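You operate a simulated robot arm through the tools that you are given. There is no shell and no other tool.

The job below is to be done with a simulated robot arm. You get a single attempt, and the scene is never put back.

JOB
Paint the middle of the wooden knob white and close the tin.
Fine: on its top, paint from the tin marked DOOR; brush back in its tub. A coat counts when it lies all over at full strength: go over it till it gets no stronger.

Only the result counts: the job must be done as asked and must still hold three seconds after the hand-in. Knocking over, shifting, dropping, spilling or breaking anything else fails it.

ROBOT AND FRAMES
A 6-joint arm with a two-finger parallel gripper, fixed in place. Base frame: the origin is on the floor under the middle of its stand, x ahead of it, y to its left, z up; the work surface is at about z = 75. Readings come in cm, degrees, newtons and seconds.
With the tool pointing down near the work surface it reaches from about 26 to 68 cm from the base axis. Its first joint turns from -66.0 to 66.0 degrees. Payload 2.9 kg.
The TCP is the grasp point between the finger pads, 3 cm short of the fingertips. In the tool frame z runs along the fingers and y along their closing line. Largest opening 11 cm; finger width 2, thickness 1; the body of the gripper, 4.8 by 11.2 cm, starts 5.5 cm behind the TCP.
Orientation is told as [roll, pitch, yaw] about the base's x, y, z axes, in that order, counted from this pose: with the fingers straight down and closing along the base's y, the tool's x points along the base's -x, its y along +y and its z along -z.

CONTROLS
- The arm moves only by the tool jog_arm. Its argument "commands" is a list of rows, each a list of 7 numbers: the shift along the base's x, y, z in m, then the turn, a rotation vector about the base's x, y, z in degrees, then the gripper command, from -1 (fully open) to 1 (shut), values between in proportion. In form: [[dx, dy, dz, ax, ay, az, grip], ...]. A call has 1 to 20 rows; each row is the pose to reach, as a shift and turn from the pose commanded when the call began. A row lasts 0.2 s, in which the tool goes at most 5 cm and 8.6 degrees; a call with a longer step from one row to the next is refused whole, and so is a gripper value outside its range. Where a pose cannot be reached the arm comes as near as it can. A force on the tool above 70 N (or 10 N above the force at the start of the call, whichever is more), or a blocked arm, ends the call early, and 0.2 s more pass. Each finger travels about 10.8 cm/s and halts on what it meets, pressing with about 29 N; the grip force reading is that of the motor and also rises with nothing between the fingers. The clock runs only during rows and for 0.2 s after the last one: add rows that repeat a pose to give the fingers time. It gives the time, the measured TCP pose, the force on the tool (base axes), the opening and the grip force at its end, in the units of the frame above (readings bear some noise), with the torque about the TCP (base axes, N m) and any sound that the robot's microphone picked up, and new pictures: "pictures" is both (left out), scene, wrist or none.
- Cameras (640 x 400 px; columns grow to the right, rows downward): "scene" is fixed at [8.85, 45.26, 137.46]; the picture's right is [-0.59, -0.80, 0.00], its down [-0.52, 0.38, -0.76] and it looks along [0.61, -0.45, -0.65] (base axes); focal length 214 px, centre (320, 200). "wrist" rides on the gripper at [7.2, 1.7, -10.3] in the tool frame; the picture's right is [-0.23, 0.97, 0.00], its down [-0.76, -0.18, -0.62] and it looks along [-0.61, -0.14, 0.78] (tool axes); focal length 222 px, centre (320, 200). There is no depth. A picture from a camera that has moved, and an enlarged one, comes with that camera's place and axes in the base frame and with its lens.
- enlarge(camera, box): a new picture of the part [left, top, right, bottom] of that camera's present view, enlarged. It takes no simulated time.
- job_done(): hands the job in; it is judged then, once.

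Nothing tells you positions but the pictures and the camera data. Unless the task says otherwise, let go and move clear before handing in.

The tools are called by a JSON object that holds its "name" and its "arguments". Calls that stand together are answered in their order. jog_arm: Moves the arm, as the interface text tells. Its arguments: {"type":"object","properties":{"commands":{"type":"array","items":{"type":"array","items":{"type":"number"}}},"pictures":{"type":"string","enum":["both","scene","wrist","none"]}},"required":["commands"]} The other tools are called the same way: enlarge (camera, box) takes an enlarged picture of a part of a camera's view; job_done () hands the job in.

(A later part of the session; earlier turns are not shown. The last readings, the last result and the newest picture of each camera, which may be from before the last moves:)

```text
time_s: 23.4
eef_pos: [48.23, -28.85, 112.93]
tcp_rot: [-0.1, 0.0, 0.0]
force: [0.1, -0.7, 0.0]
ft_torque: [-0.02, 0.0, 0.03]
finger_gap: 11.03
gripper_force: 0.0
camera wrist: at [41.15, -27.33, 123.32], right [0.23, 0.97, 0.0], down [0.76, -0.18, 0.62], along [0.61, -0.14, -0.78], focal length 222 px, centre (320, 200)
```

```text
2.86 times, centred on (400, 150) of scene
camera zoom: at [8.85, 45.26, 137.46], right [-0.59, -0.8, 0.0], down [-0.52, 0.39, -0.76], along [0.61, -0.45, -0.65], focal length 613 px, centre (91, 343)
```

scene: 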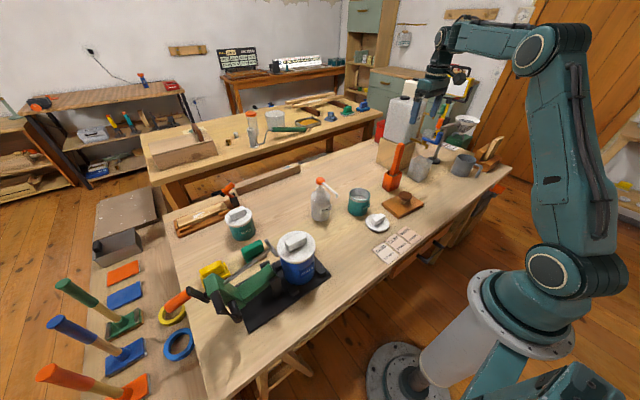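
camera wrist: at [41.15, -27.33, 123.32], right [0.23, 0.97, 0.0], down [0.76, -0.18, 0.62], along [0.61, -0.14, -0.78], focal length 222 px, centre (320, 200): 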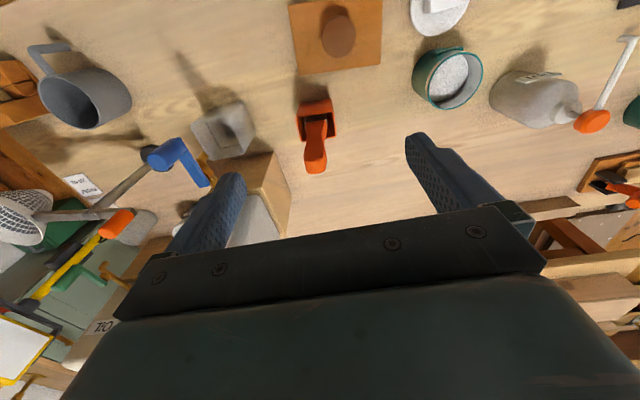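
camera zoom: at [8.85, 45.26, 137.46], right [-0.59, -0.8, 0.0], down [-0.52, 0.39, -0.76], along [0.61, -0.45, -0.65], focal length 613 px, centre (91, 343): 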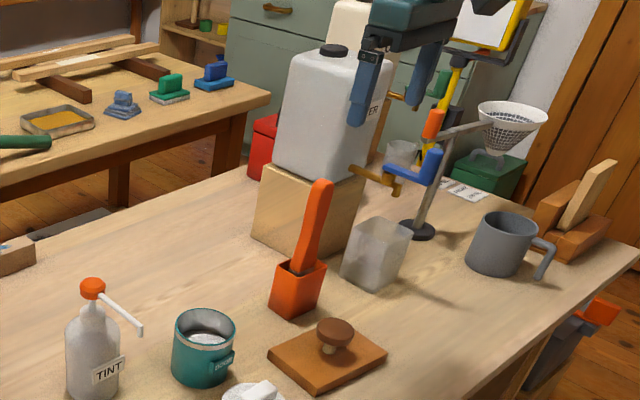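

The brush handle leans slightly toward +x, with its end near (56.4, -31.6, 96.4) and the tub mouth near (54.4, -30.9, 83.3). I'll tilt the tool about 8.6° to match and hover above the handle end, with the gripper at about 7 cm.

{"name": "jog_arm", "arguments": {"commands": [[0.02, -0.01, 0, 0, 2, 0, -0.6], [0.04, -0.02, -0.01, 0, 4, 0, -0.27], [0.06, -0.025, -0.03, 0, 6, 0, -0.27], [0.08, -0.025, -0.05, 0, 8, 0, -0.27], [0.091, -0.025, -0.07, 0, 8.6, 0, -0.27], [0.091, -0.025, -0.08, 0, 8.6, 0, -0.27], [0.091, -0.025, -0.08, 0, 8.6, 0, -0.27]]}}

{"name": "enlarge", "arguments": {"camera": "wrist", "box": [200, 50, 460, 230]}}

{"name": "enlarge", "arguments": {"camera": "scene", "box": [340, 80, 460, 220]}}

```text
time_s: 24.5
eef_pos: [54.25, -30.71, 108.14]
tcp_rot: [-0.4, 6.8, 0.6]
force: [7.8, -13.1, -22.5]
ft_torque: [1.15, -0.29, 0.56]
finger_gap: 6.97
gripper_force: 0.1
out of reach, approached as far as the arm can: row 1, 3, 4, 5
stopped in row 5: the force on the tool passed its limit at 101 N (the readings are from after the stop); the commanded pose is now the measured one
camera wrist: at [48.33, -29.08, 119.34], right [0.21, 0.98, -0.03], down [0.83, -0.16, 0.53], along [0.51, -0.14, -0.85], focal length 222 px, centre (320, 200)
```

scene: 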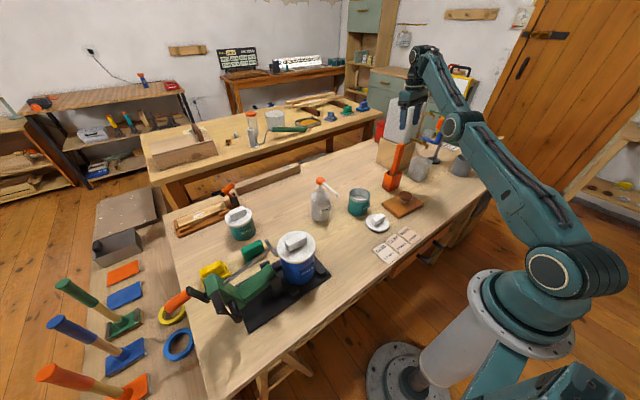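
wrist: 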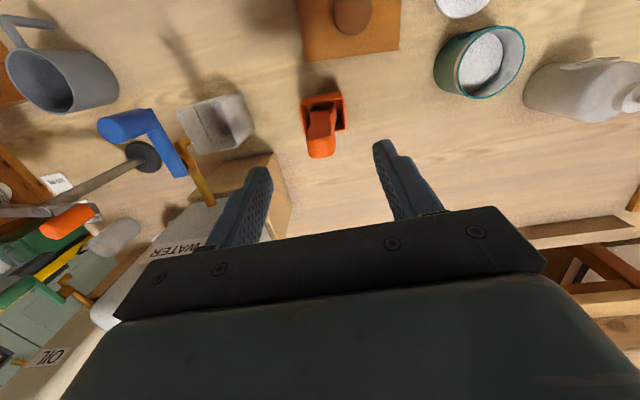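

```text
2.22 times, centred on (330, 140) of wrist
camera zoom: at [48.33, -29.08, 119.34], right [0.21, 0.98, -0.03], down [0.83, -0.16, 0.53], along [0.51, -0.14, -0.85], focal length 494 px, centre (298, 333)
```

zoom: 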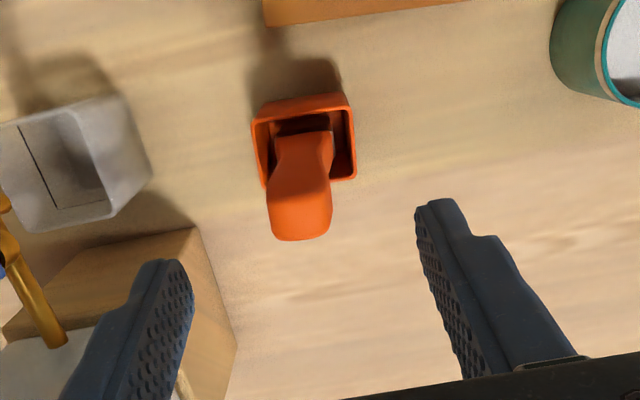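

```text
2.86 times, centred on (400, 150) of scene
camera zoom: at [8.85, 45.26, 137.46], right [-0.59, -0.8, 0.0], down [-0.52, 0.39, -0.76], along [0.61, -0.45, -0.65], focal length 613 px, centre (91, 343)
```

zoom: 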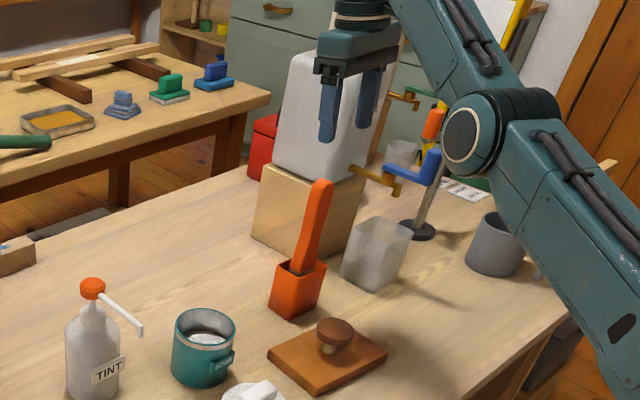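

The call stopped early: the arm neared its reach limit and a force spike came up. I'll hold still to get fresh readings and check that nothing was touched.

{"name": "jog_arm", "arguments": {"commands": [[0, 0, 0, 0, 0, 0, -0.27]]}}

{"name": "enlarge", "arguments": {"camera": "scene", "box": [380, 40, 600, 220]}}

{"name": "enlarge", "arguments": {"camera": "wrist", "box": [0, 0, 300, 300]}}

```text
time_s: 24.9
eef_pos: [54.24, -30.74, 108.14]
tcp_rot: [-0.3, 7.0, 0.7]
force: [9.8, -18.1, -34.5]
ft_torque: [1.61, -0.67, 0.77]
finger_gap: 6.98
gripper_force: 0.1
camera wrist: at [48.34, -29.06, 119.32], right [0.21, 0.98, -0.03], down [0.83, -0.16, 0.53], along [0.51, -0.14, -0.85], focal length 222 px, centre (320, 200)
```

scene: 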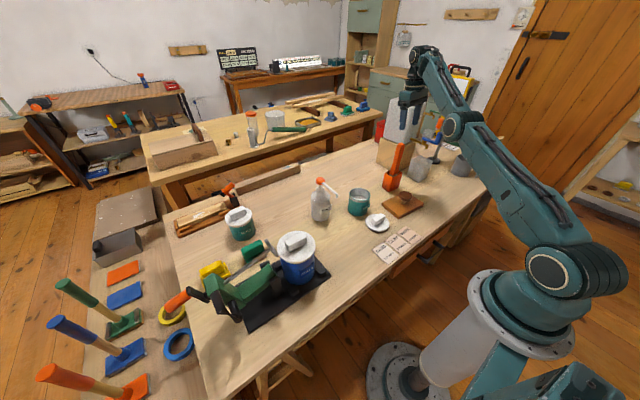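
wrist: 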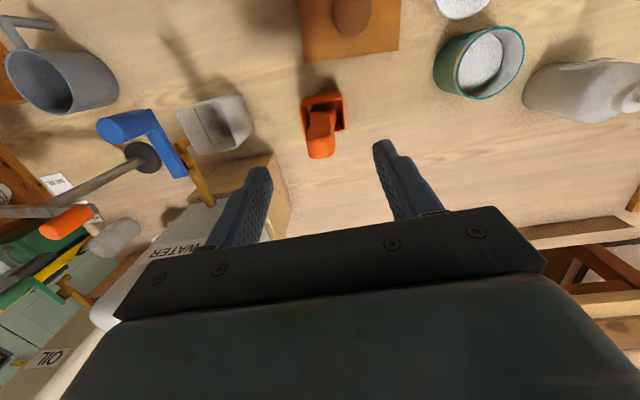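

```text
2.22 times, centred on (490, 130) of scene
camera zoom: at [8.85, 45.26, 137.46], right [-0.59, -0.8, 0.0], down [-0.52, 0.39, -0.76], along [0.61, -0.45, -0.65], focal length 477 px, centre (-58, 356)
```

zoom: 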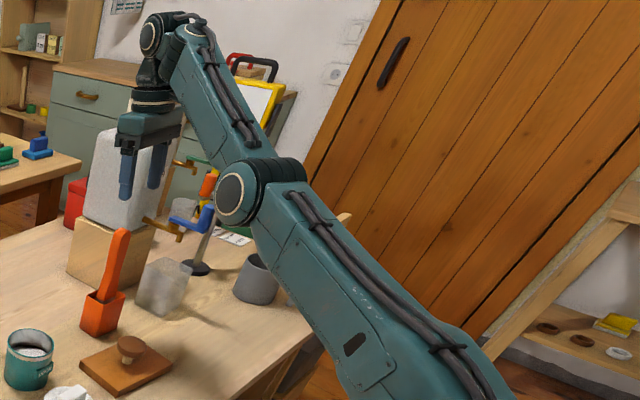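

```text
1.33 times, centred on (150, 150) of wrist
camera zoom: at [48.34, -29.06, 119.32], right [0.21, 0.98, -0.03], down [0.83, -0.16, 0.53], along [0.51, -0.14, -0.85], focal length 296 px, centre (547, 267)
```

zoom: 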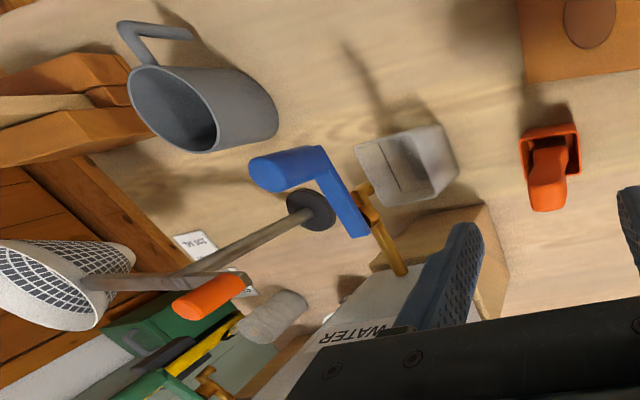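

The arm is almost fully stretched here, so the wrist camera is probably touching the forearm; nothing on the bench looks moved. I'll back off a little toward the base with the tool returning to vertical and watch which way the elbow bends.

{"name": "jog_arm", "arguments": {"commands": [[-0.01, 0.006, 0, 0, -2, 0, -0.27], [-0.02, 0.011, 0, 0, -4, 0, -0.27]]}}

```text
time_s: 25.5
eef_pos: [53.28, -30.91, 108.28]
tcp_rot: [-2.4, 5.1, 0.4]
force: [0.3, -0.6, -0.2]
ft_torque: [0.01, -0.01, 0.01]
finger_gap: 6.99
gripper_force: 0.1
out of reach, approached as far as the arm can: row 1, 2
camera wrist: at [47.14, -28.94, 119.22], right [0.22, 0.97, -0.06], down [0.82, -0.15, 0.56], along [0.54, -0.17, -0.83], focal length 222 px, centre (320, 200)
```

scene: 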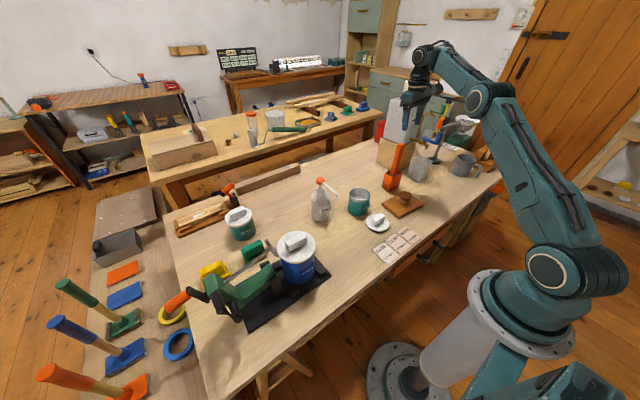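
wrist: 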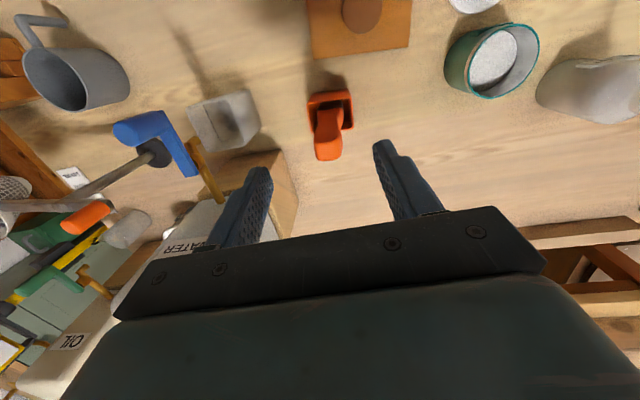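

The contact is gone and the elbow is bending upward again as it should. I'll keep retracting and lowering until I'm fully back in reach.

{"name": "jog_arm", "arguments": {"commands": [[-0.015, 0.01, -0.005, 0, -1, 0, -0.27], [-0.03, 0.02, -0.01, 0, -2, 0, -0.27], [-0.045, 0.025, -0.02, 0, -3, 0, -0.27], [-0.06, 0.03, -0.03, 0, -3, 0, -0.27], [-0.06, 0.03, -0.03, 0, -3, 0, -0.27]]}}

```text
time_s: 26.7
eef_pos: [50.0, -29.43, 106.79]
tcp_rot: [-2.4, 2.3, 0.5]
force: [-1.2, -0.7, -0.6]
ft_torque: [0.0, -0.03, 0.04]
finger_gap: 6.97
gripper_force: 0.1
out of reach, approached as far as the arm can: row 3, 4, 5
camera wrist: at [43.31, -27.38, 117.4], right [0.22, 0.97, -0.05], down [0.79, -0.15, 0.6], along [0.58, -0.17, -0.8], focal length 222 px, centre (320, 200)
```

scene: 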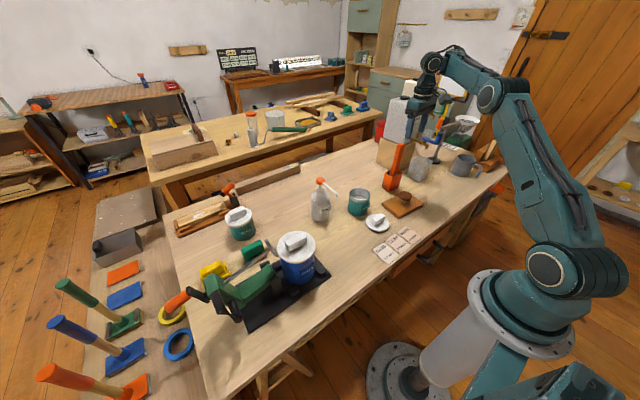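
wrist: 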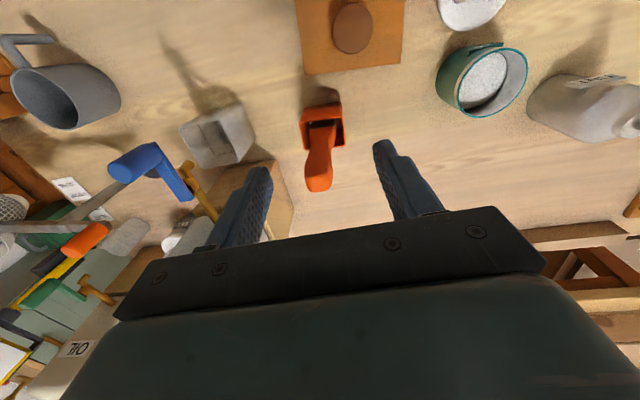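

It's still reporting partly out of reach, and the tool is rolled slightly. I'll issue another retract-and-lower move and see whether the pose converges.

{"name": "jog_arm", "arguments": {"commands": [[0, 0, 0, 0, 0, 0, -0.27], [-0.01, 0.005, -0.015, 0, 0, 0, -0.27], [-0.02, 0.01, -0.03, 0, 0, 0, -0.27], [-0.02, 0.01, -0.045, 0, 0, 0, -0.27], [-0.02, 0.01, -0.045, 0, 0, 0, -0.27]]}}

```text
time_s: 27.9
eef_pos: [51.32, -30.15, 104.19]
tcp_rot: [-2.5, 2.2, 0.5]
force: [-0.2, -0.4, 0.1]
ft_torque: [-0.02, 0.03, 0.0]
finger_gap: 7.0
gripper_force: 0.0
out of reach, approached as far as the arm can: row 2, 3, 4, 5
camera wrist: at [44.48, -28.05, 114.76], right [0.22, 0.97, -0.05], down [0.79, -0.15, 0.6], along [0.58, -0.17, -0.8], focal length 222 px, centre (320, 200)
```

scene: 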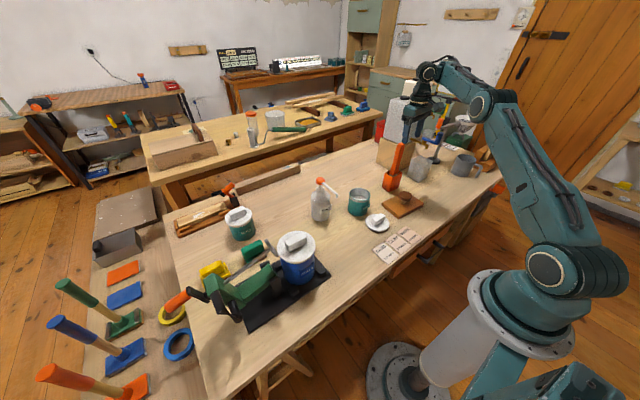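
wrist: 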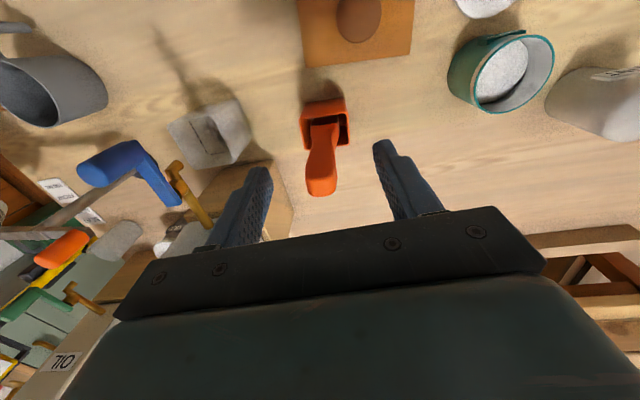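

The arm moved along an arc instead of where I asked, so some joint seems limited. I'll look closely at the arm's posture.

{"name": "enlarge", "arguments": {"camera": "scene", "box": [390, 40, 640, 300]}}

{"name": "enlarge", "arguments": {"camera": "scene", "box": [385, 50, 505, 150]}}

```text
1.54 times, centred on (515, 170) of scene
camera zoom: at [8.85, 45.26, 137.46], right [-0.59, -0.8, 0.0], down [-0.52, 0.39, -0.76], along [0.61, -0.45, -0.65], focal length 330 px, centre (20, 246)
```

zoom: 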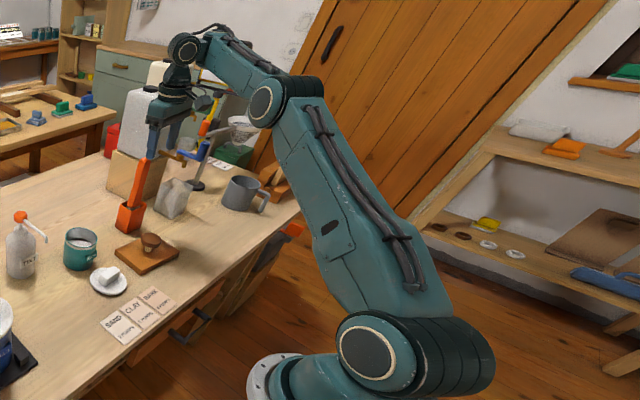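

```text
4.00 times, centred on (445, 100) of scene
camera zoom: at [8.85, 45.26, 137.46], right [-0.59, -0.8, 0.0], down [-0.52, 0.39, -0.76], along [0.61, -0.45, -0.65], focal length 858 px, centre (-180, 600)
```

zoom: 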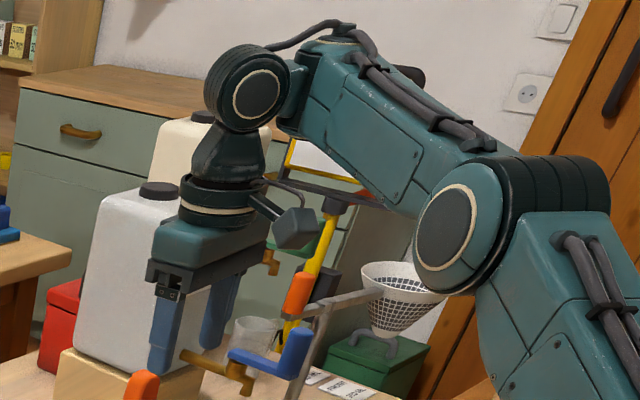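

The elbow is up and nothing is touching. I'll test which direction is limited by only straightening the tool's orientation.

{"name": "jog_arm", "arguments": {"commands": [[0, 0, 0, 2.4, -2.2, -0.5, -0.27], [0, 0, 0, 2.4, -2.2, -0.5, -0.27]], "pictures": "none"}}

{"name": "jog_arm", "arguments": {"commands": [[0, 0, -0.02, 0, 0, 0, -0.27], [0, 0, -0.02, 0, 0, 0, -0.27]], "pictures": "none"}}

```text
time_s: 28.5
eef_pos: [51.34, -30.26, 104.41]
tcp_rot: [0.2, 0.0, 0.0]
force: [1.2, 0.0, 0.0]
ft_torque: [0.0, -0.01, -0.01]
finger_gap: 6.97
gripper_force: 0.0
```

```text
time_s: 29.1
eef_pos: [51.93, -30.44, 102.65]
tcp_rot: [0.0, 0.0, 0.0]
force: [0.6, 1.7, -0.1]
ft_torque: [-0.01, -0.02, 0.0]
finger_gap: 7.0
gripper_force: 0.0
out of reach, approached as far as the arm can: row 1, 2
```

Straightening worked, but going down pushes the tool outward, as if the elbow can't bend further from here. I'll go back upward toward the last good pose and try to retract from there.

{"name": "jog_arm", "arguments": {"commands": [[0, 0, 0.02, 0, 0, 0, -0.27], [0, 0, 0.04, 0, 0, 0, -0.27], [0, 0, 0.06, 0, 0, 0, -0.27], [0, 0, 0.06, 0, 0, 0, -0.27]]}}

```text
time_s: 30.1
eef_pos: [52.02, -30.47, 108.63]
tcp_rot: [0.0, -0.1, 0.0]
force: [0.2, 0.6, -0.2]
ft_torque: [-0.02, -0.01, 0.01]
finger_gap: 6.99
gripper_force: 0.1
camera wrist: at [44.84, -28.8, 119.04], right [0.23, 0.97, 0.0], down [0.76, -0.18, 0.63], along [0.61, -0.14, -0.78], focal length 222 px, centre (320, 200)
```

scene: 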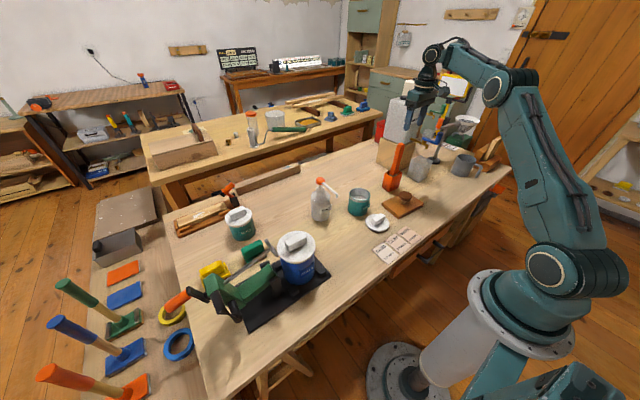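
wrist: 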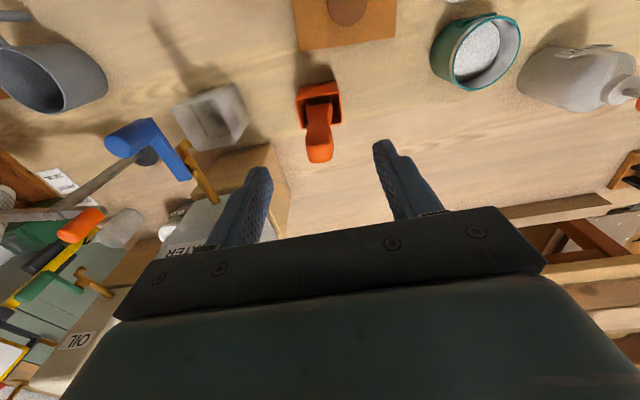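

Moving up worked cleanly. Now I'll try retracing to the earlier good pose near (48.2, -28.9, 112.9) and on inward.

{"name": "jog_arm", "arguments": {"commands": [[-0.01, 0.005, 0.02, 0, 0, 0, -0.27], [-0.02, 0.01, 0.043, 0, 0, 0, -0.27], [-0.038, 0.016, 0.043, 0, 0, 0, -0.27], [-0.055, 0.02, 0.043, 0, 0, 0, -0.27], [-0.07, 0.03, 0.043, 0, 0, 0, -0.27], [-0.07, 0.03, 0.043, 0, 0, 0, -0.27]]}}

```text
time_s: 31.5
eef_pos: [46.43, -27.05, 113.73]
tcp_rot: [2.2, -0.1, -0.1]
force: [0.0, 0.3, 0.5]
ft_torque: [-0.01, 0.0, 0.02]
finger_gap: 6.99
gripper_force: 0.0
out of reach, approached as far as the arm can: row 5, 6
camera wrist: at [39.23, -25.73, 124.08], right [0.23, 0.97, 0.04], down [0.76, -0.2, 0.62], along [0.61, -0.11, -0.79], focal length 222 px, centre (320, 200)
```

scene: 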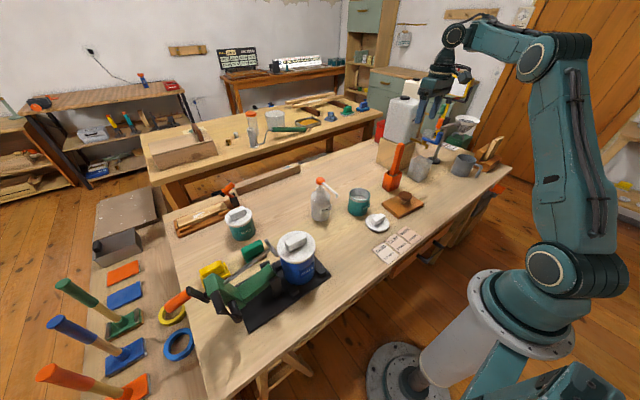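
wrist: 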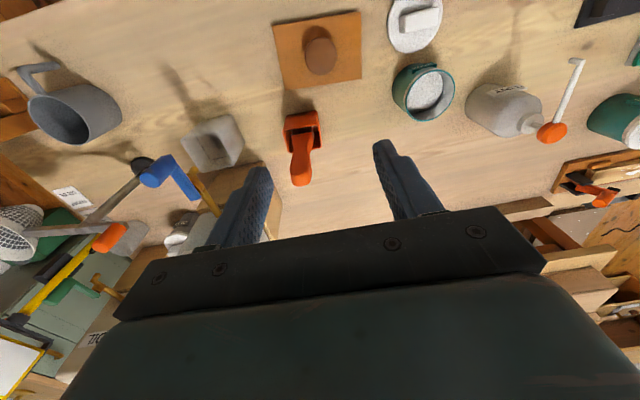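

I'm at (46.4, -27.0, 113.7), again with a slight limit, but the posture looks like the original one. I'll continue inward and sideways to a comfortable mid-reach pose.

{"name": "jog_arm", "arguments": {"commands": [[-0.005, 0.015, 0, 0, 0, 0, -0.27], [-0.01, 0.03, -0.01, -1, 0, 0, -0.27], [-0.015, 0.05, -0.02, -2.2, 0, 0, -0.27], [-0.02, 0.07, -0.04, -2.2, 0, 0, -0.27], [-0.025, 0.07, -0.06, -2.2, 0, 0, -0.27], [-0.025, 0.07, -0.06, -2.2, 0, 0, -0.27]]}}

```text
time_s: 32.9
eef_pos: [48.49, -23.18, 114.29]
tcp_rot: [-2.2, 0.0, 0.0]
force: [-0.3, 0.2, 0.6]
ft_torque: [0.02, 0.0, -0.03]
finger_gap: 6.99
gripper_force: 0.2
out of reach, approached as far as the arm can: row 1, 2, 3, 4, 5, 6
camera wrist: at [41.36, -21.03, 124.52], right [0.23, 0.97, -0.04], down [0.76, -0.15, 0.63], along [0.61, -0.17, -0.78], focal length 222 px, centre (320, 200)
```

scene: 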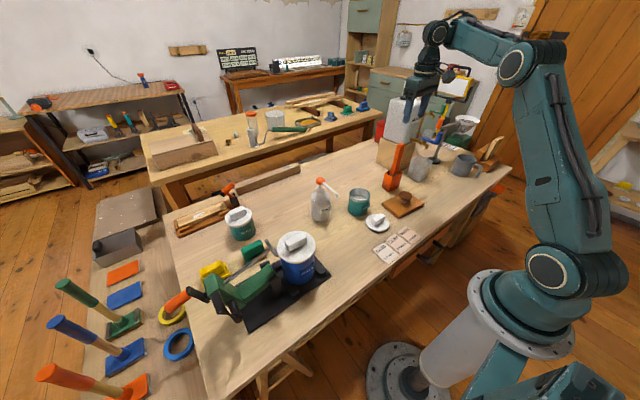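
wrist: 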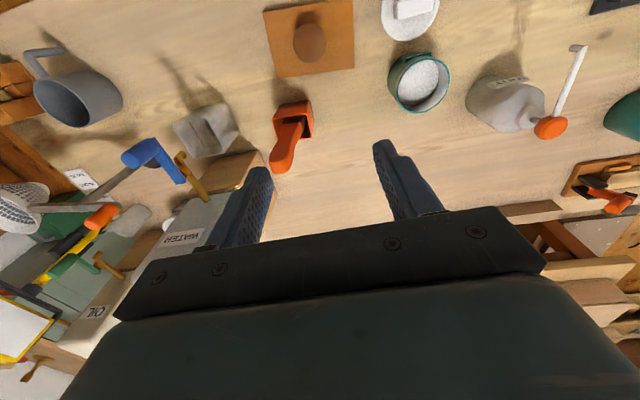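

The arm slides along an arc of nearly constant reach. I'll look closely at the wrist and elbow posture now to work out which joint is limiting.

{"name": "enlarge", "arguments": {"camera": "scene", "box": [390, 0, 600, 140]}}

{"name": "enlarge", "arguments": {"camera": "scene", "box": [400, 0, 640, 310]}}

```text
2.86 times, centred on (495, 70) of scene
camera zoom: at [8.85, 45.26, 137.46], right [-0.59, -0.8, 0.0], down [-0.52, 0.38, -0.76], along [0.61, -0.45, -0.65], focal length 613 px, centre (-180, 571)
```

zoom: 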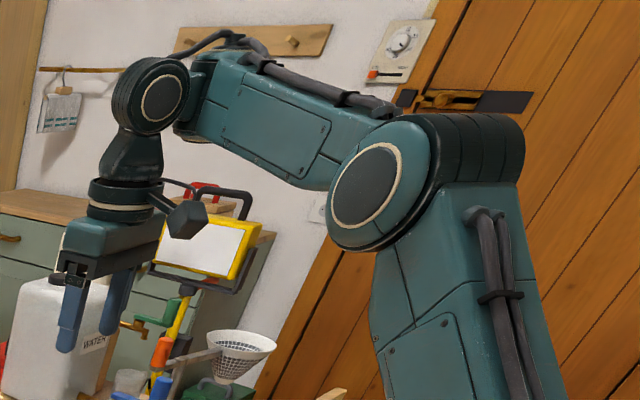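

```text
1.29 times, centred on (520, 155) of scene
camera zoom: at [8.85, 45.26, 137.46], right [-0.59, -0.8, 0.0], down [-0.52, 0.38, -0.76], along [0.61, -0.45, -0.65], focal length 277 px, centre (62, 258)
```

zoom: 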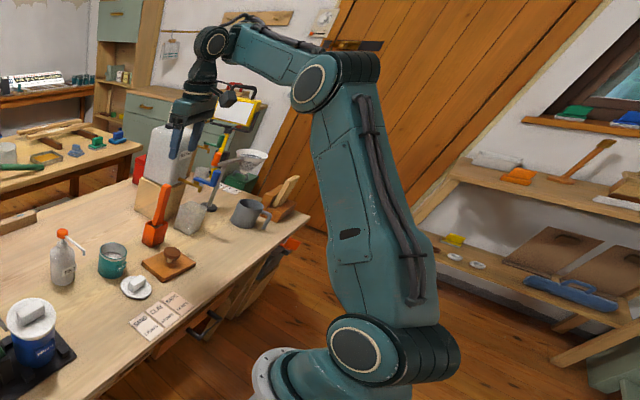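

I'll run a couple of small tests to learn what limits the arm: first straighten the roll, then a small inward move with the tool tilted slightly.

{"name": "jog_arm", "arguments": {"commands": [[0, 0, 0, 2.2, 0, 0, -0.27], [0, 0, 0, 2.2, 0, 0, -0.27]], "pictures": "none"}}

{"name": "jog_arm", "arguments": {"commands": [[-0.01, 0.005, 0, 0, 0, 0, -0.27], [-0.01, 0.005, 0, 0, 0, 0, -0.27]], "pictures": "none"}}

{"name": "jog_arm", "arguments": {"commands": [[0, 0, 0, 2, 4, 0, -0.27], [0, 0, 0, 2, 4, 0, -0.27]], "pictures": "none"}}

```text
time_s: 33.5
eef_pos: [48.5, -23.06, 114.28]
tcp_rot: [0.1, -0.2, 0.0]
force: [-1.5, -0.3, -0.5]
ft_torque: [0.01, 0.01, 0.01]
finger_gap: 7.01
gripper_force: 0.0
```

```text
time_s: 34.1
eef_pos: [48.26, -21.71, 114.59]
tcp_rot: [1.7, 0.1, -0.1]
force: [0.1, -0.4, 0.6]
ft_torque: [0.01, -0.02, 0.0]
finger_gap: 7.0
gripper_force: 0.2
out of reach, approached as far as the arm can: row 1, 2
```

```text
time_s: 34.7
eef_pos: [47.25, -22.63, 114.27]
tcp_rot: [2.0, 3.9, 0.1]
force: [-0.1, 0.2, 0.0]
ft_torque: [-0.04, 0.0, 0.02]
finger_gap: 7.0
gripper_force: 0.0
```

Tilting the tool in the arm's plane let the retreat succeed, which points at a wrist limit. I'll try retracting further with this tilt.

{"name": "jog_arm", "arguments": {"commands": [[-0.009, 0.004, 0, 0, 0, 0, -0.27], [-0.018, 0.009, 0, 0, 0, 0, -0.27]], "pictures": "none"}}

{"name": "jog_arm", "arguments": {"commands": [[0, 0, 0, 2, 4, 0, -0.27], [0, 0, 0, 2, 4, 0, -0.27]], "pictures": "none"}}

```text
time_s: 35.3
eef_pos: [45.27, -21.37, 114.21]
tcp_rot: [2.0, 3.9, 0.0]
force: [0.1, -0.6, 0.6]
ft_torque: [-0.02, 0.01, 0.02]
finger_gap: 7.0
gripper_force: 0.1
```

```text
time_s: 35.9
eef_pos: [45.61, -21.45, 114.12]
tcp_rot: [3.3, 6.6, 0.3]
force: [0.3, -0.8, -0.7]
ft_torque: [0.04, -0.01, -0.01]
finger_gap: 6.98
gripper_force: 0.0
```

That worked: I'm inside the earlier limit now. I'll keep coming in and down with this tilt before straightening the tool.

{"name": "jog_arm", "arguments": {"commands": [[-0.01, 0.01, -0.005, 0, 0, 0, -0.27], [-0.02, 0.02, -0.015, 0, 0, 0, -0.27], [-0.03, 0.03, -0.03, 0, 0, 0, -0.27], [-0.04, 0.04, -0.05, 0, 0, 0, -0.27], [-0.04, 0.04, -0.05, 0, 0, 0, -0.27]], "pictures": "none"}}

{"name": "jog_arm", "arguments": {"commands": [[0, 0, 0, -2, -4, 0, -0.27], [0, 0, 0, -4, -8, 0, -0.27], [0, 0, 0, -4, -8, 0, -0.27]], "pictures": "scene"}}

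```text
time_s: 37.1
eef_pos: [44.32, -17.28, 112.16]
tcp_rot: [6.8, 8.4, 0.3]
force: [-0.1, -0.3, -0.1]
ft_torque: [0.0, 0.03, 0.02]
finger_gap: 7.0
gripper_force: 0.1
out of reach, approached as far as the arm can: row 3, 4
```

```text
time_s: 37.9
eef_pos: [47.25, -19.66, 115.69]
tcp_rot: [0.1, 0.1, 0.0]
force: [0.4, -0.5, 0.7]
ft_torque: [0.0, -0.03, -0.01]
finger_gap: 6.98
gripper_force: 0.1
out of reach, approached as far as the arm can: row 1, 2, 3
```

scene: 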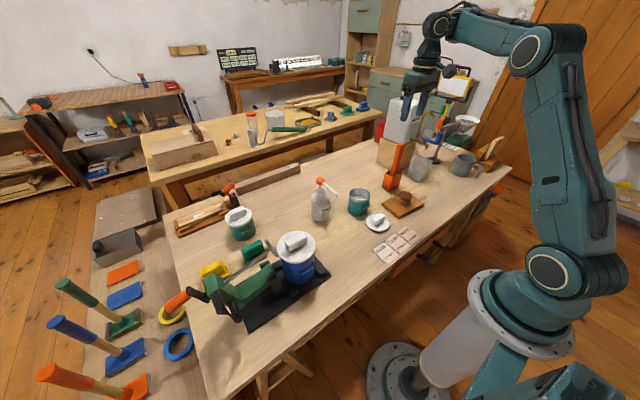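

The limit seems to be a numerical wall in this posture. I'll go up and around to the arm's original starting pose, from which the first descent worked.

{"name": "jog_arm", "arguments": {"commands": [[0, 0, 0.03, 0, 0, 0, -0.27], [0, 0, 0.06, 0, 0, 0, -0.27], [0, 0, 0.08, 0, 0, 0, -0.27], [0, 0, 0.08, 0, 0, 0, -0.27]], "pictures": "scene"}}

```text
time_s: 38.9
eef_pos: [47.16, -19.86, 123.96]
tcp_rot: [0.0, -0.2, 0.0]
force: [1.4, 0.3, 0.2]
ft_torque: [-0.02, 0.01, 0.01]
finger_gap: 7.02
gripper_force: 0.0
```

scene: 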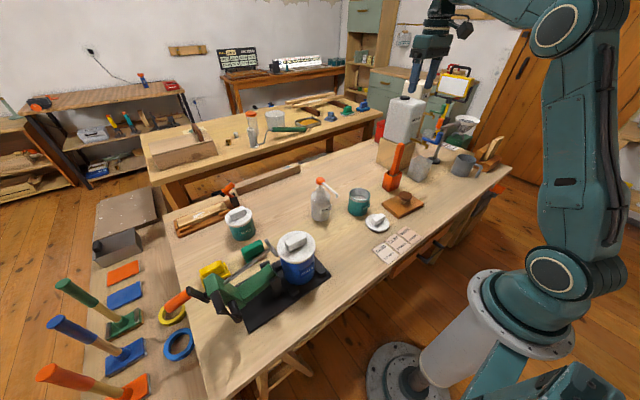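

That worked, with the full 8 cm rise. Now I'll swing around to the starting pose near (42.9, -6.2, 119).

{"name": "jog_arm", "arguments": {"commands": [[-0.01, 0.03, 0, 0, 0, 0, -0.27], [-0.02, 0.07, 0, 0, 0, 0, -0.27], [-0.03, 0.1, 0, 0, 0, 0, -0.27], [-0.042, 0.137, 0, 0, 0, 0, -0.27], [-0.042, 0.137, -0.02, 0, 0, 0, -0.27], [-0.042, 0.137, -0.05, 0, 0, 0, -0.27], [-0.042, 0.137, -0.05, 0, 0, 0, -0.27]], "pictures": "scene"}}

{"name": "jog_arm", "arguments": {"commands": [[0, 0, -0.03, 0, 0, 0, -0.27], [0, 0, -0.06, 0, 0, 0, -0.27], [0, 0, -0.06, 0, 0, 0, -0.27]], "pictures": "scene"}}

```text
time_s: 40.5
eef_pos: [42.86, -6.23, 119.08]
tcp_rot: [0.0, -0.1, 0.1]
force: [-0.1, 0.7, -0.1]
ft_torque: [-0.01, -0.03, 0.0]
finger_gap: 7.0
gripper_force: 0.0
```

scene: 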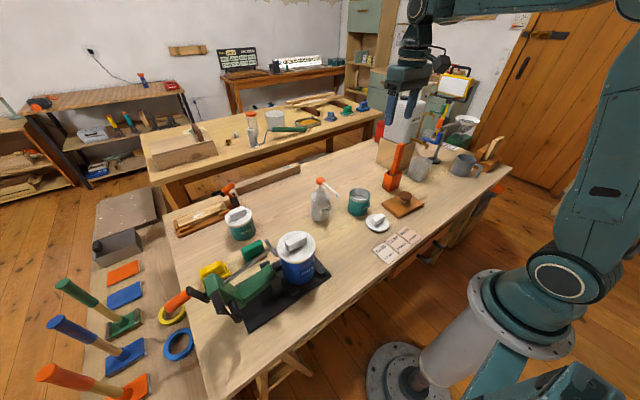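

```text
time_s: 41.3
eef_pos: [42.74, -6.33, 113.08]
tcp_rot: [0.0, -0.2, 0.0]
force: [0.3, -0.8, 0.4]
ft_torque: [0.01, 0.0, 0.02]
finger_gap: 6.99
gripper_force: 0.0
```

scene: 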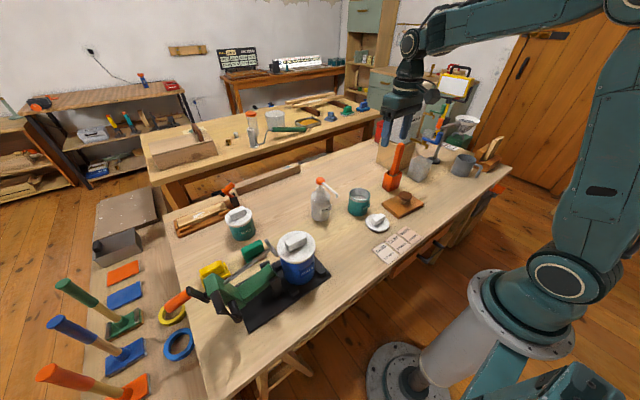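

The arm is back in its normal posture and everything on the bench is unchanged. Now I'll approach the brush low and from the inside, staying well within reach: first to about (46, -31.3, 101).

{"name": "jog_arm", "arguments": {"commands": [[0.002, -0.03, -0.01, 0, 0, 0, -0.27], [0.005, -0.07, -0.03, 0, 0, 0, -0.27], [0.01, -0.11, -0.05, 0, 0, 0, -0.27], [0.015, -0.15, -0.07, 0, 0, 0, -0.27], [0.02, -0.19, -0.09, 0, 0, 0, -0.27], [0.028, -0.22, -0.11, 0, 0, 0, -0.27], [0.033, -0.25, -0.12, 0, 0, 0, -0.27], [0.033, -0.25, -0.12, 0, 0, 0, -0.27]]}}

{"name": "enlarge", "arguments": {"camera": "wrist", "box": [180, 30, 460, 230]}}

{"name": "enlarge", "arguments": {"camera": "scene", "box": [340, 80, 460, 220]}}

```text
time_s: 43.1
eef_pos: [46.36, -31.53, 101.36]
tcp_rot: [0.0, -0.1, -0.1]
force: [-0.1, 0.2, -0.4]
ft_torque: [0.0, -0.01, -0.02]
finger_gap: 6.97
gripper_force: 0.0
camera wrist: at [39.07, -29.87, 111.59], right [0.23, 0.97, 0.0], down [0.76, -0.18, 0.63], along [0.61, -0.14, -0.78], focal length 222 px, centre (320, 200)
```

scene: 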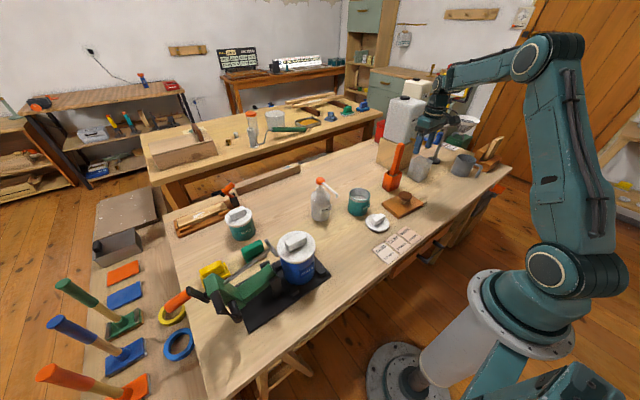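
wrist: 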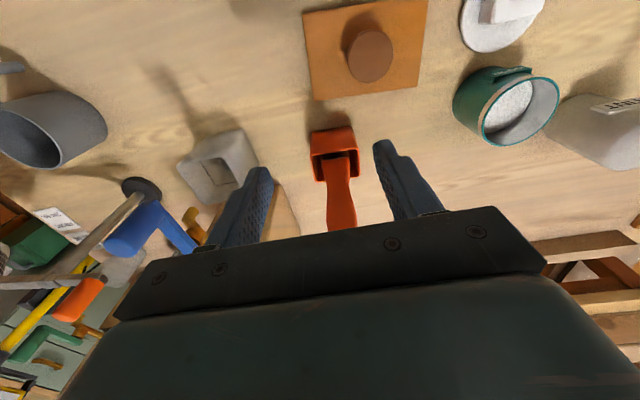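

```text
2.00 times, centred on (320, 130) of wrist
camera zoom: at [39.07, -29.87, 111.59], right [0.23, 0.97, 0.0], down [0.76, -0.18, 0.63], along [0.61, -0.14, -0.78], focal length 444 px, centre (320, 340)
```

zoom: 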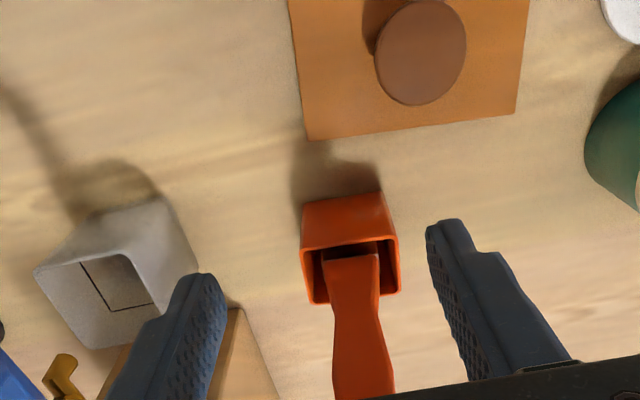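

```text
2.86 times, centred on (400, 150) of scene
camera zoom: at [8.85, 45.26, 137.46], right [-0.59, -0.8, 0.0], down [-0.52, 0.39, -0.76], along [0.61, -0.45, -0.65], focal length 613 px, centre (91, 343)
```

zoom: 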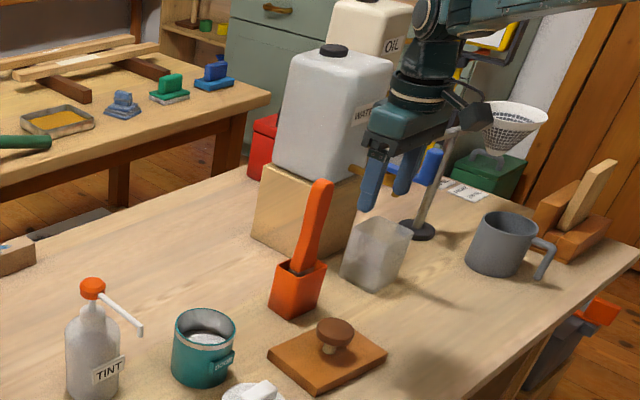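

The gripper is in line with the brush (y ≈ -31.5) and the arm is in its normal posture. I'll move forward and down so that the open fingers straddle the handle.

{"name": "jog_arm", "arguments": {"commands": [[0.03, 0, -0.02, 0, 0, 0, -0.27], [0.055, 0, -0.04, 0, 0, 0, -0.27], [0.07, 0, -0.06, 0, 0, 0, -0.27], [0.08, 0, -0.075, 0, 0, 0, -0.27], [0.08, 0, -0.075, 0, 0, 0, -0.27]]}}

{"name": "enlarge", "arguments": {"camera": "wrist", "box": [180, 30, 460, 230]}}

{"name": "enlarge", "arguments": {"camera": "scene", "box": [350, 100, 450, 220]}}

```text
time_s: 44.3
eef_pos: [54.27, -30.96, 93.77]
tcp_rot: [0.0, -0.2, -0.1]
force: [-0.1, -0.4, 0.4]
ft_torque: [-0.04, -0.01, -0.01]
finger_gap: 6.98
gripper_force: 0.0
camera wrist: at [47.11, -29.28, 104.15], right [0.23, 0.97, 0.0], down [0.76, -0.18, 0.63], along [0.61, -0.14, -0.78], focal length 222 px, centre (320, 200)
```

scene: 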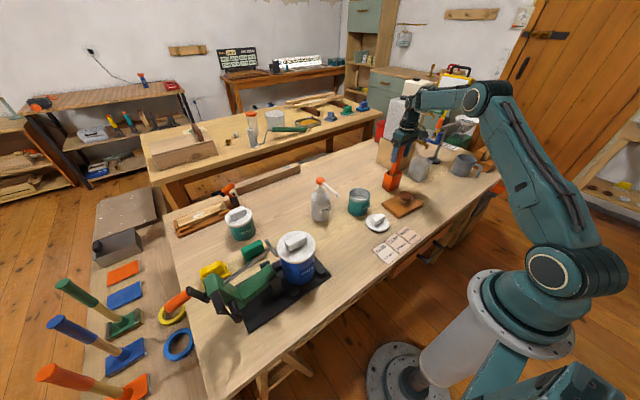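
wrist: 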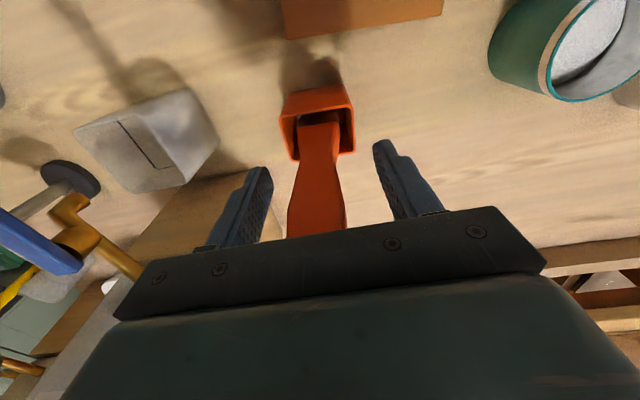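

```text
2.00 times, centred on (320, 130) of wrist
camera zoom: at [47.11, -29.28, 104.15], right [0.23, 0.97, 0.0], down [0.76, -0.18, 0.63], along [0.61, -0.14, -0.78], focal length 444 px, centre (320, 340)
```

zoom: 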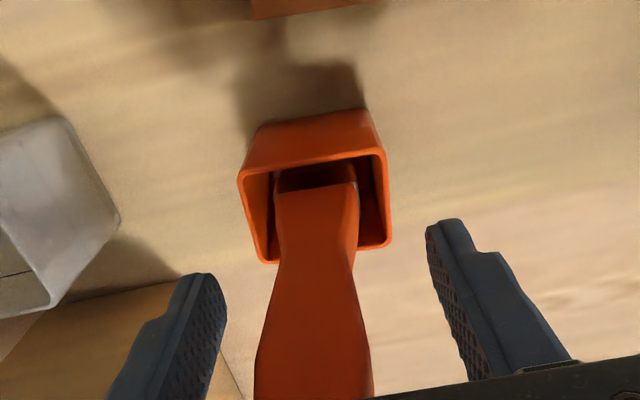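

```text
3.33 times, centred on (400, 160) of scene
camera zoom: at [8.85, 45.26, 137.46], right [-0.59, -0.8, 0.0], down [-0.52, 0.38, -0.76], along [0.61, -0.45, -0.65], focal length 715 px, centre (53, 333)
```

zoom: 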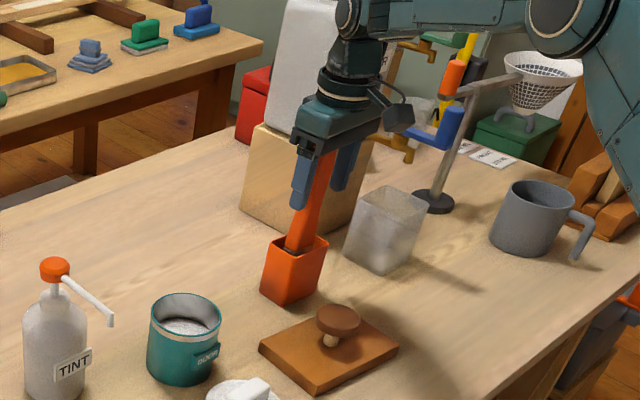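

The fingers straddle the handle, centred. I'll move in the last 1.6 cm and close on it.

{"name": "jog_arm", "arguments": {"commands": [[0.008, 0, -0.008, 0, 0, 0, -0.27], [0.015, 0, -0.014, 0, 0, 0, -0.27], [0.015, 0, -0.014, 0, 0, 0, 0.0], [0.015, 0, -0.014, 0, 0, 0, 0.2], [0.015, 0, -0.014, 0, 0, 0, 0.4], [0.015, 0, -0.014, 0, 0, 0, 0.6], [0.015, 0, -0.014, 0, 0, 0, 0.7]]}}

{"name": "enlarge", "arguments": {"camera": "wrist", "box": [180, 30, 460, 230]}}

{"name": "enlarge", "arguments": {"camera": "scene", "box": [350, 100, 450, 220]}}

```text
time_s: 45.9
eef_pos: [55.84, -31.14, 92.39]
tcp_rot: [-0.2, -0.4, 0.0]
force: [3.4, -5.9, 17.1]
ft_torque: [-0.72, -0.47, -0.06]
finger_gap: 2.98
gripper_force: 29.5
camera wrist: at [48.6, -29.46, 102.76], right [0.23, 0.97, 0.0], down [0.76, -0.18, 0.63], along [0.61, -0.14, -0.78], focal length 222 px, centre (320, 200)
```

scene: 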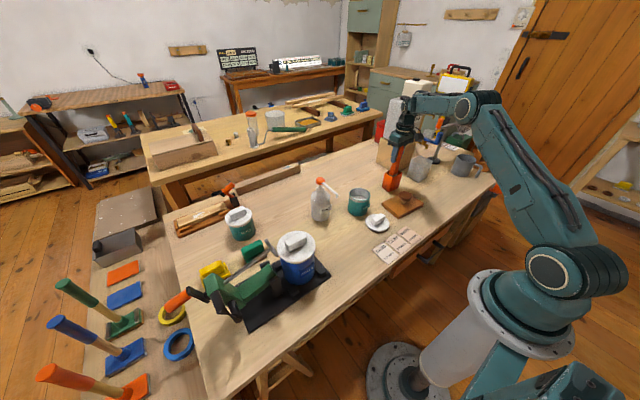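
wrist: 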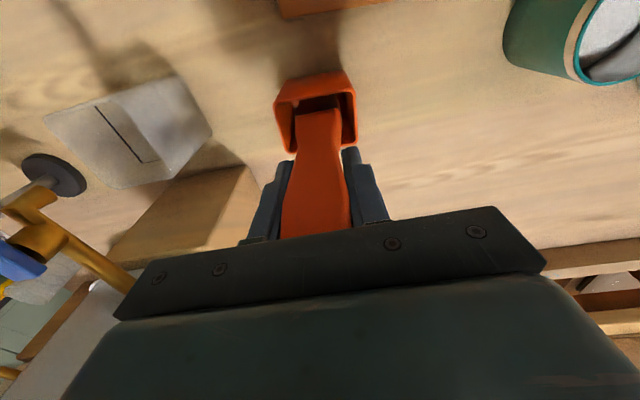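

```text
2.00 times, centred on (320, 130) of wrist
camera zoom: at [48.6, -29.46, 102.76], right [0.23, 0.97, 0.0], down [0.76, -0.18, 0.63], along [0.61, -0.14, -0.78], focal length 444 px, centre (320, 340)
```

zoom: 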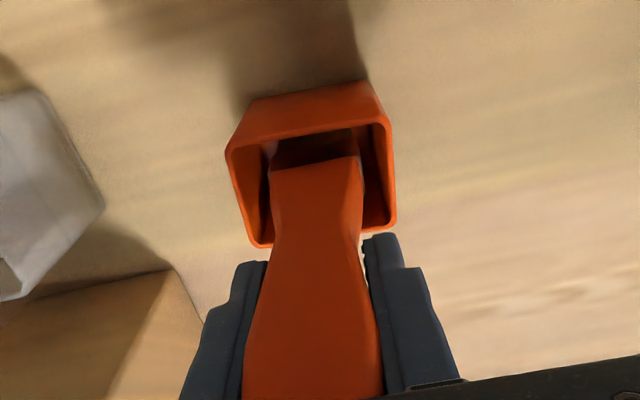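

```text
3.33 times, centred on (400, 160) of scene
camera zoom: at [8.82, 45.26, 137.46], right [-0.59, -0.8, 0.0], down [-0.52, 0.38, -0.76], along [0.61, -0.45, -0.65], focal length 715 px, centre (53, 333)
```

zoom: 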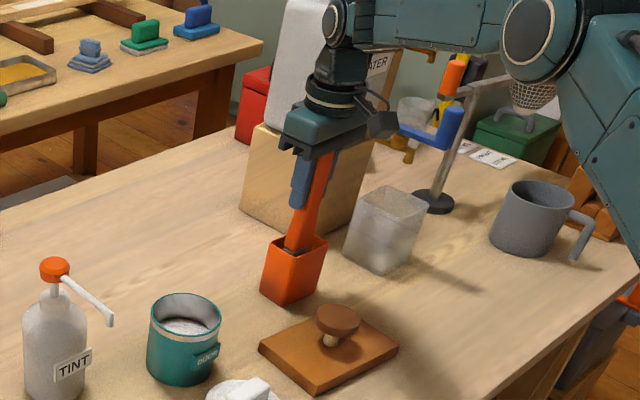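

The handle is held (2.98 cm gap). I'll lift gently, turning the brush upright as it rises so it stays clear of the tub walls.

{"name": "jog_arm", "arguments": {"commands": [[0, 0, 0.006, 0, 0, 0, 0.8], [0, 0, 0.013, 0, 0, 0, 0.8], [0, 0, 0.02, 0, 0, 0, 0.8], [-0.006, 0, 0.03, 0, -2, 0, 0.8], [-0.012, 0, 0.04, 0, -4.5, 0, 0.8], [-0.017, 0, 0.05, 0, -6.6, 0, 0.8], [-0.017, 0, 0.05, 0, -6.6, 0, 0.8]]}}

{"name": "enlarge", "arguments": {"camera": "wrist", "box": [180, 30, 460, 230]}}

{"name": "enlarge", "arguments": {"camera": "scene", "box": [350, 100, 450, 220]}}

```text
time_s: 47.5
eef_pos: [53.98, -31.31, 97.17]
tcp_rot: [0.0, -6.8, 0.0]
force: [1.0, 0.1, -1.3]
ft_torque: [0.0, 0.02, -0.03]
finger_gap: 2.97
gripper_force: 28.8
camera wrist: at [45.6, -29.6, 106.6], right [0.23, 0.97, 0.03], down [0.68, -0.18, 0.71], along [0.7, -0.14, -0.7], focal length 222 px, centre (320, 200)
```

scene: 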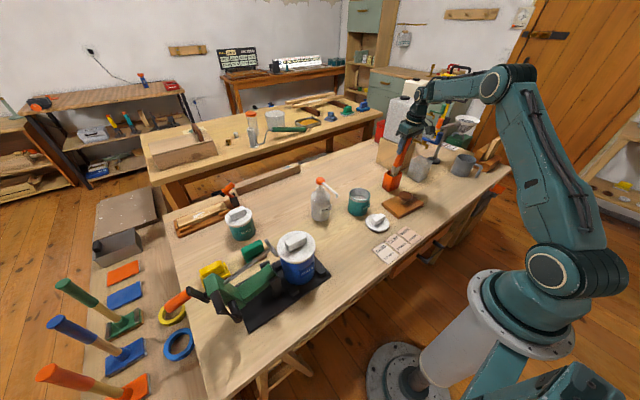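
wrist: 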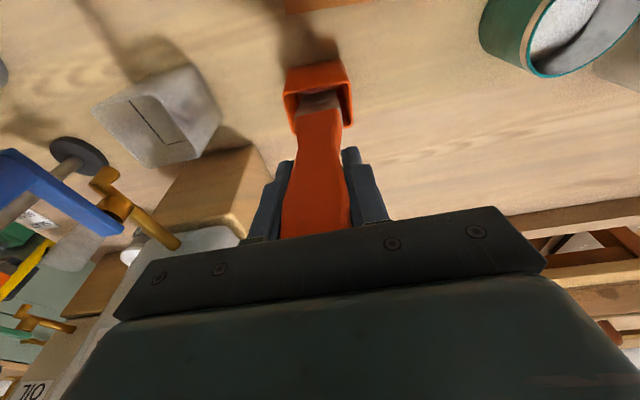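

```text
2.00 times, centred on (320, 130) of wrist
camera zoom: at [45.6, -29.6, 106.6], right [0.23, 0.97, 0.03], down [0.68, -0.18, 0.71], along [0.7, -0.14, -0.7], focal length 444 px, centre (320, 340)
```

zoom: 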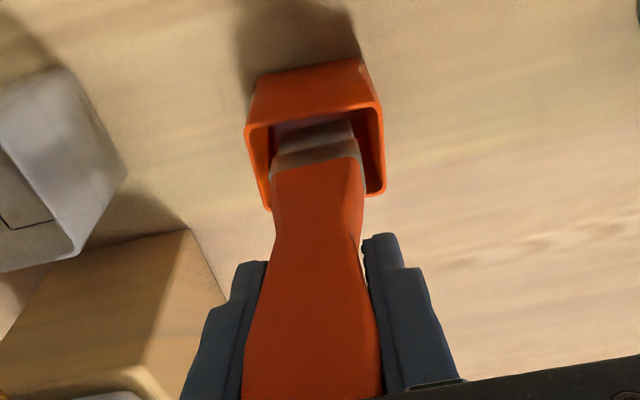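

```text
3.33 times, centred on (400, 160) of scene
camera zoom: at [8.85, 45.26, 137.46], right [-0.59, -0.8, 0.0], down [-0.52, 0.39, -0.76], along [0.61, -0.45, -0.65], focal length 715 px, centre (53, 333)
```

zoom: 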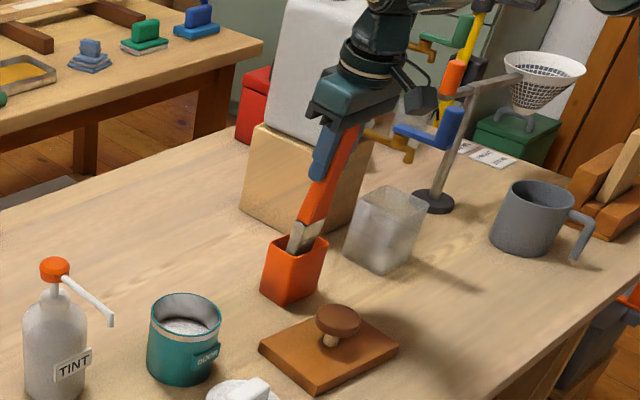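

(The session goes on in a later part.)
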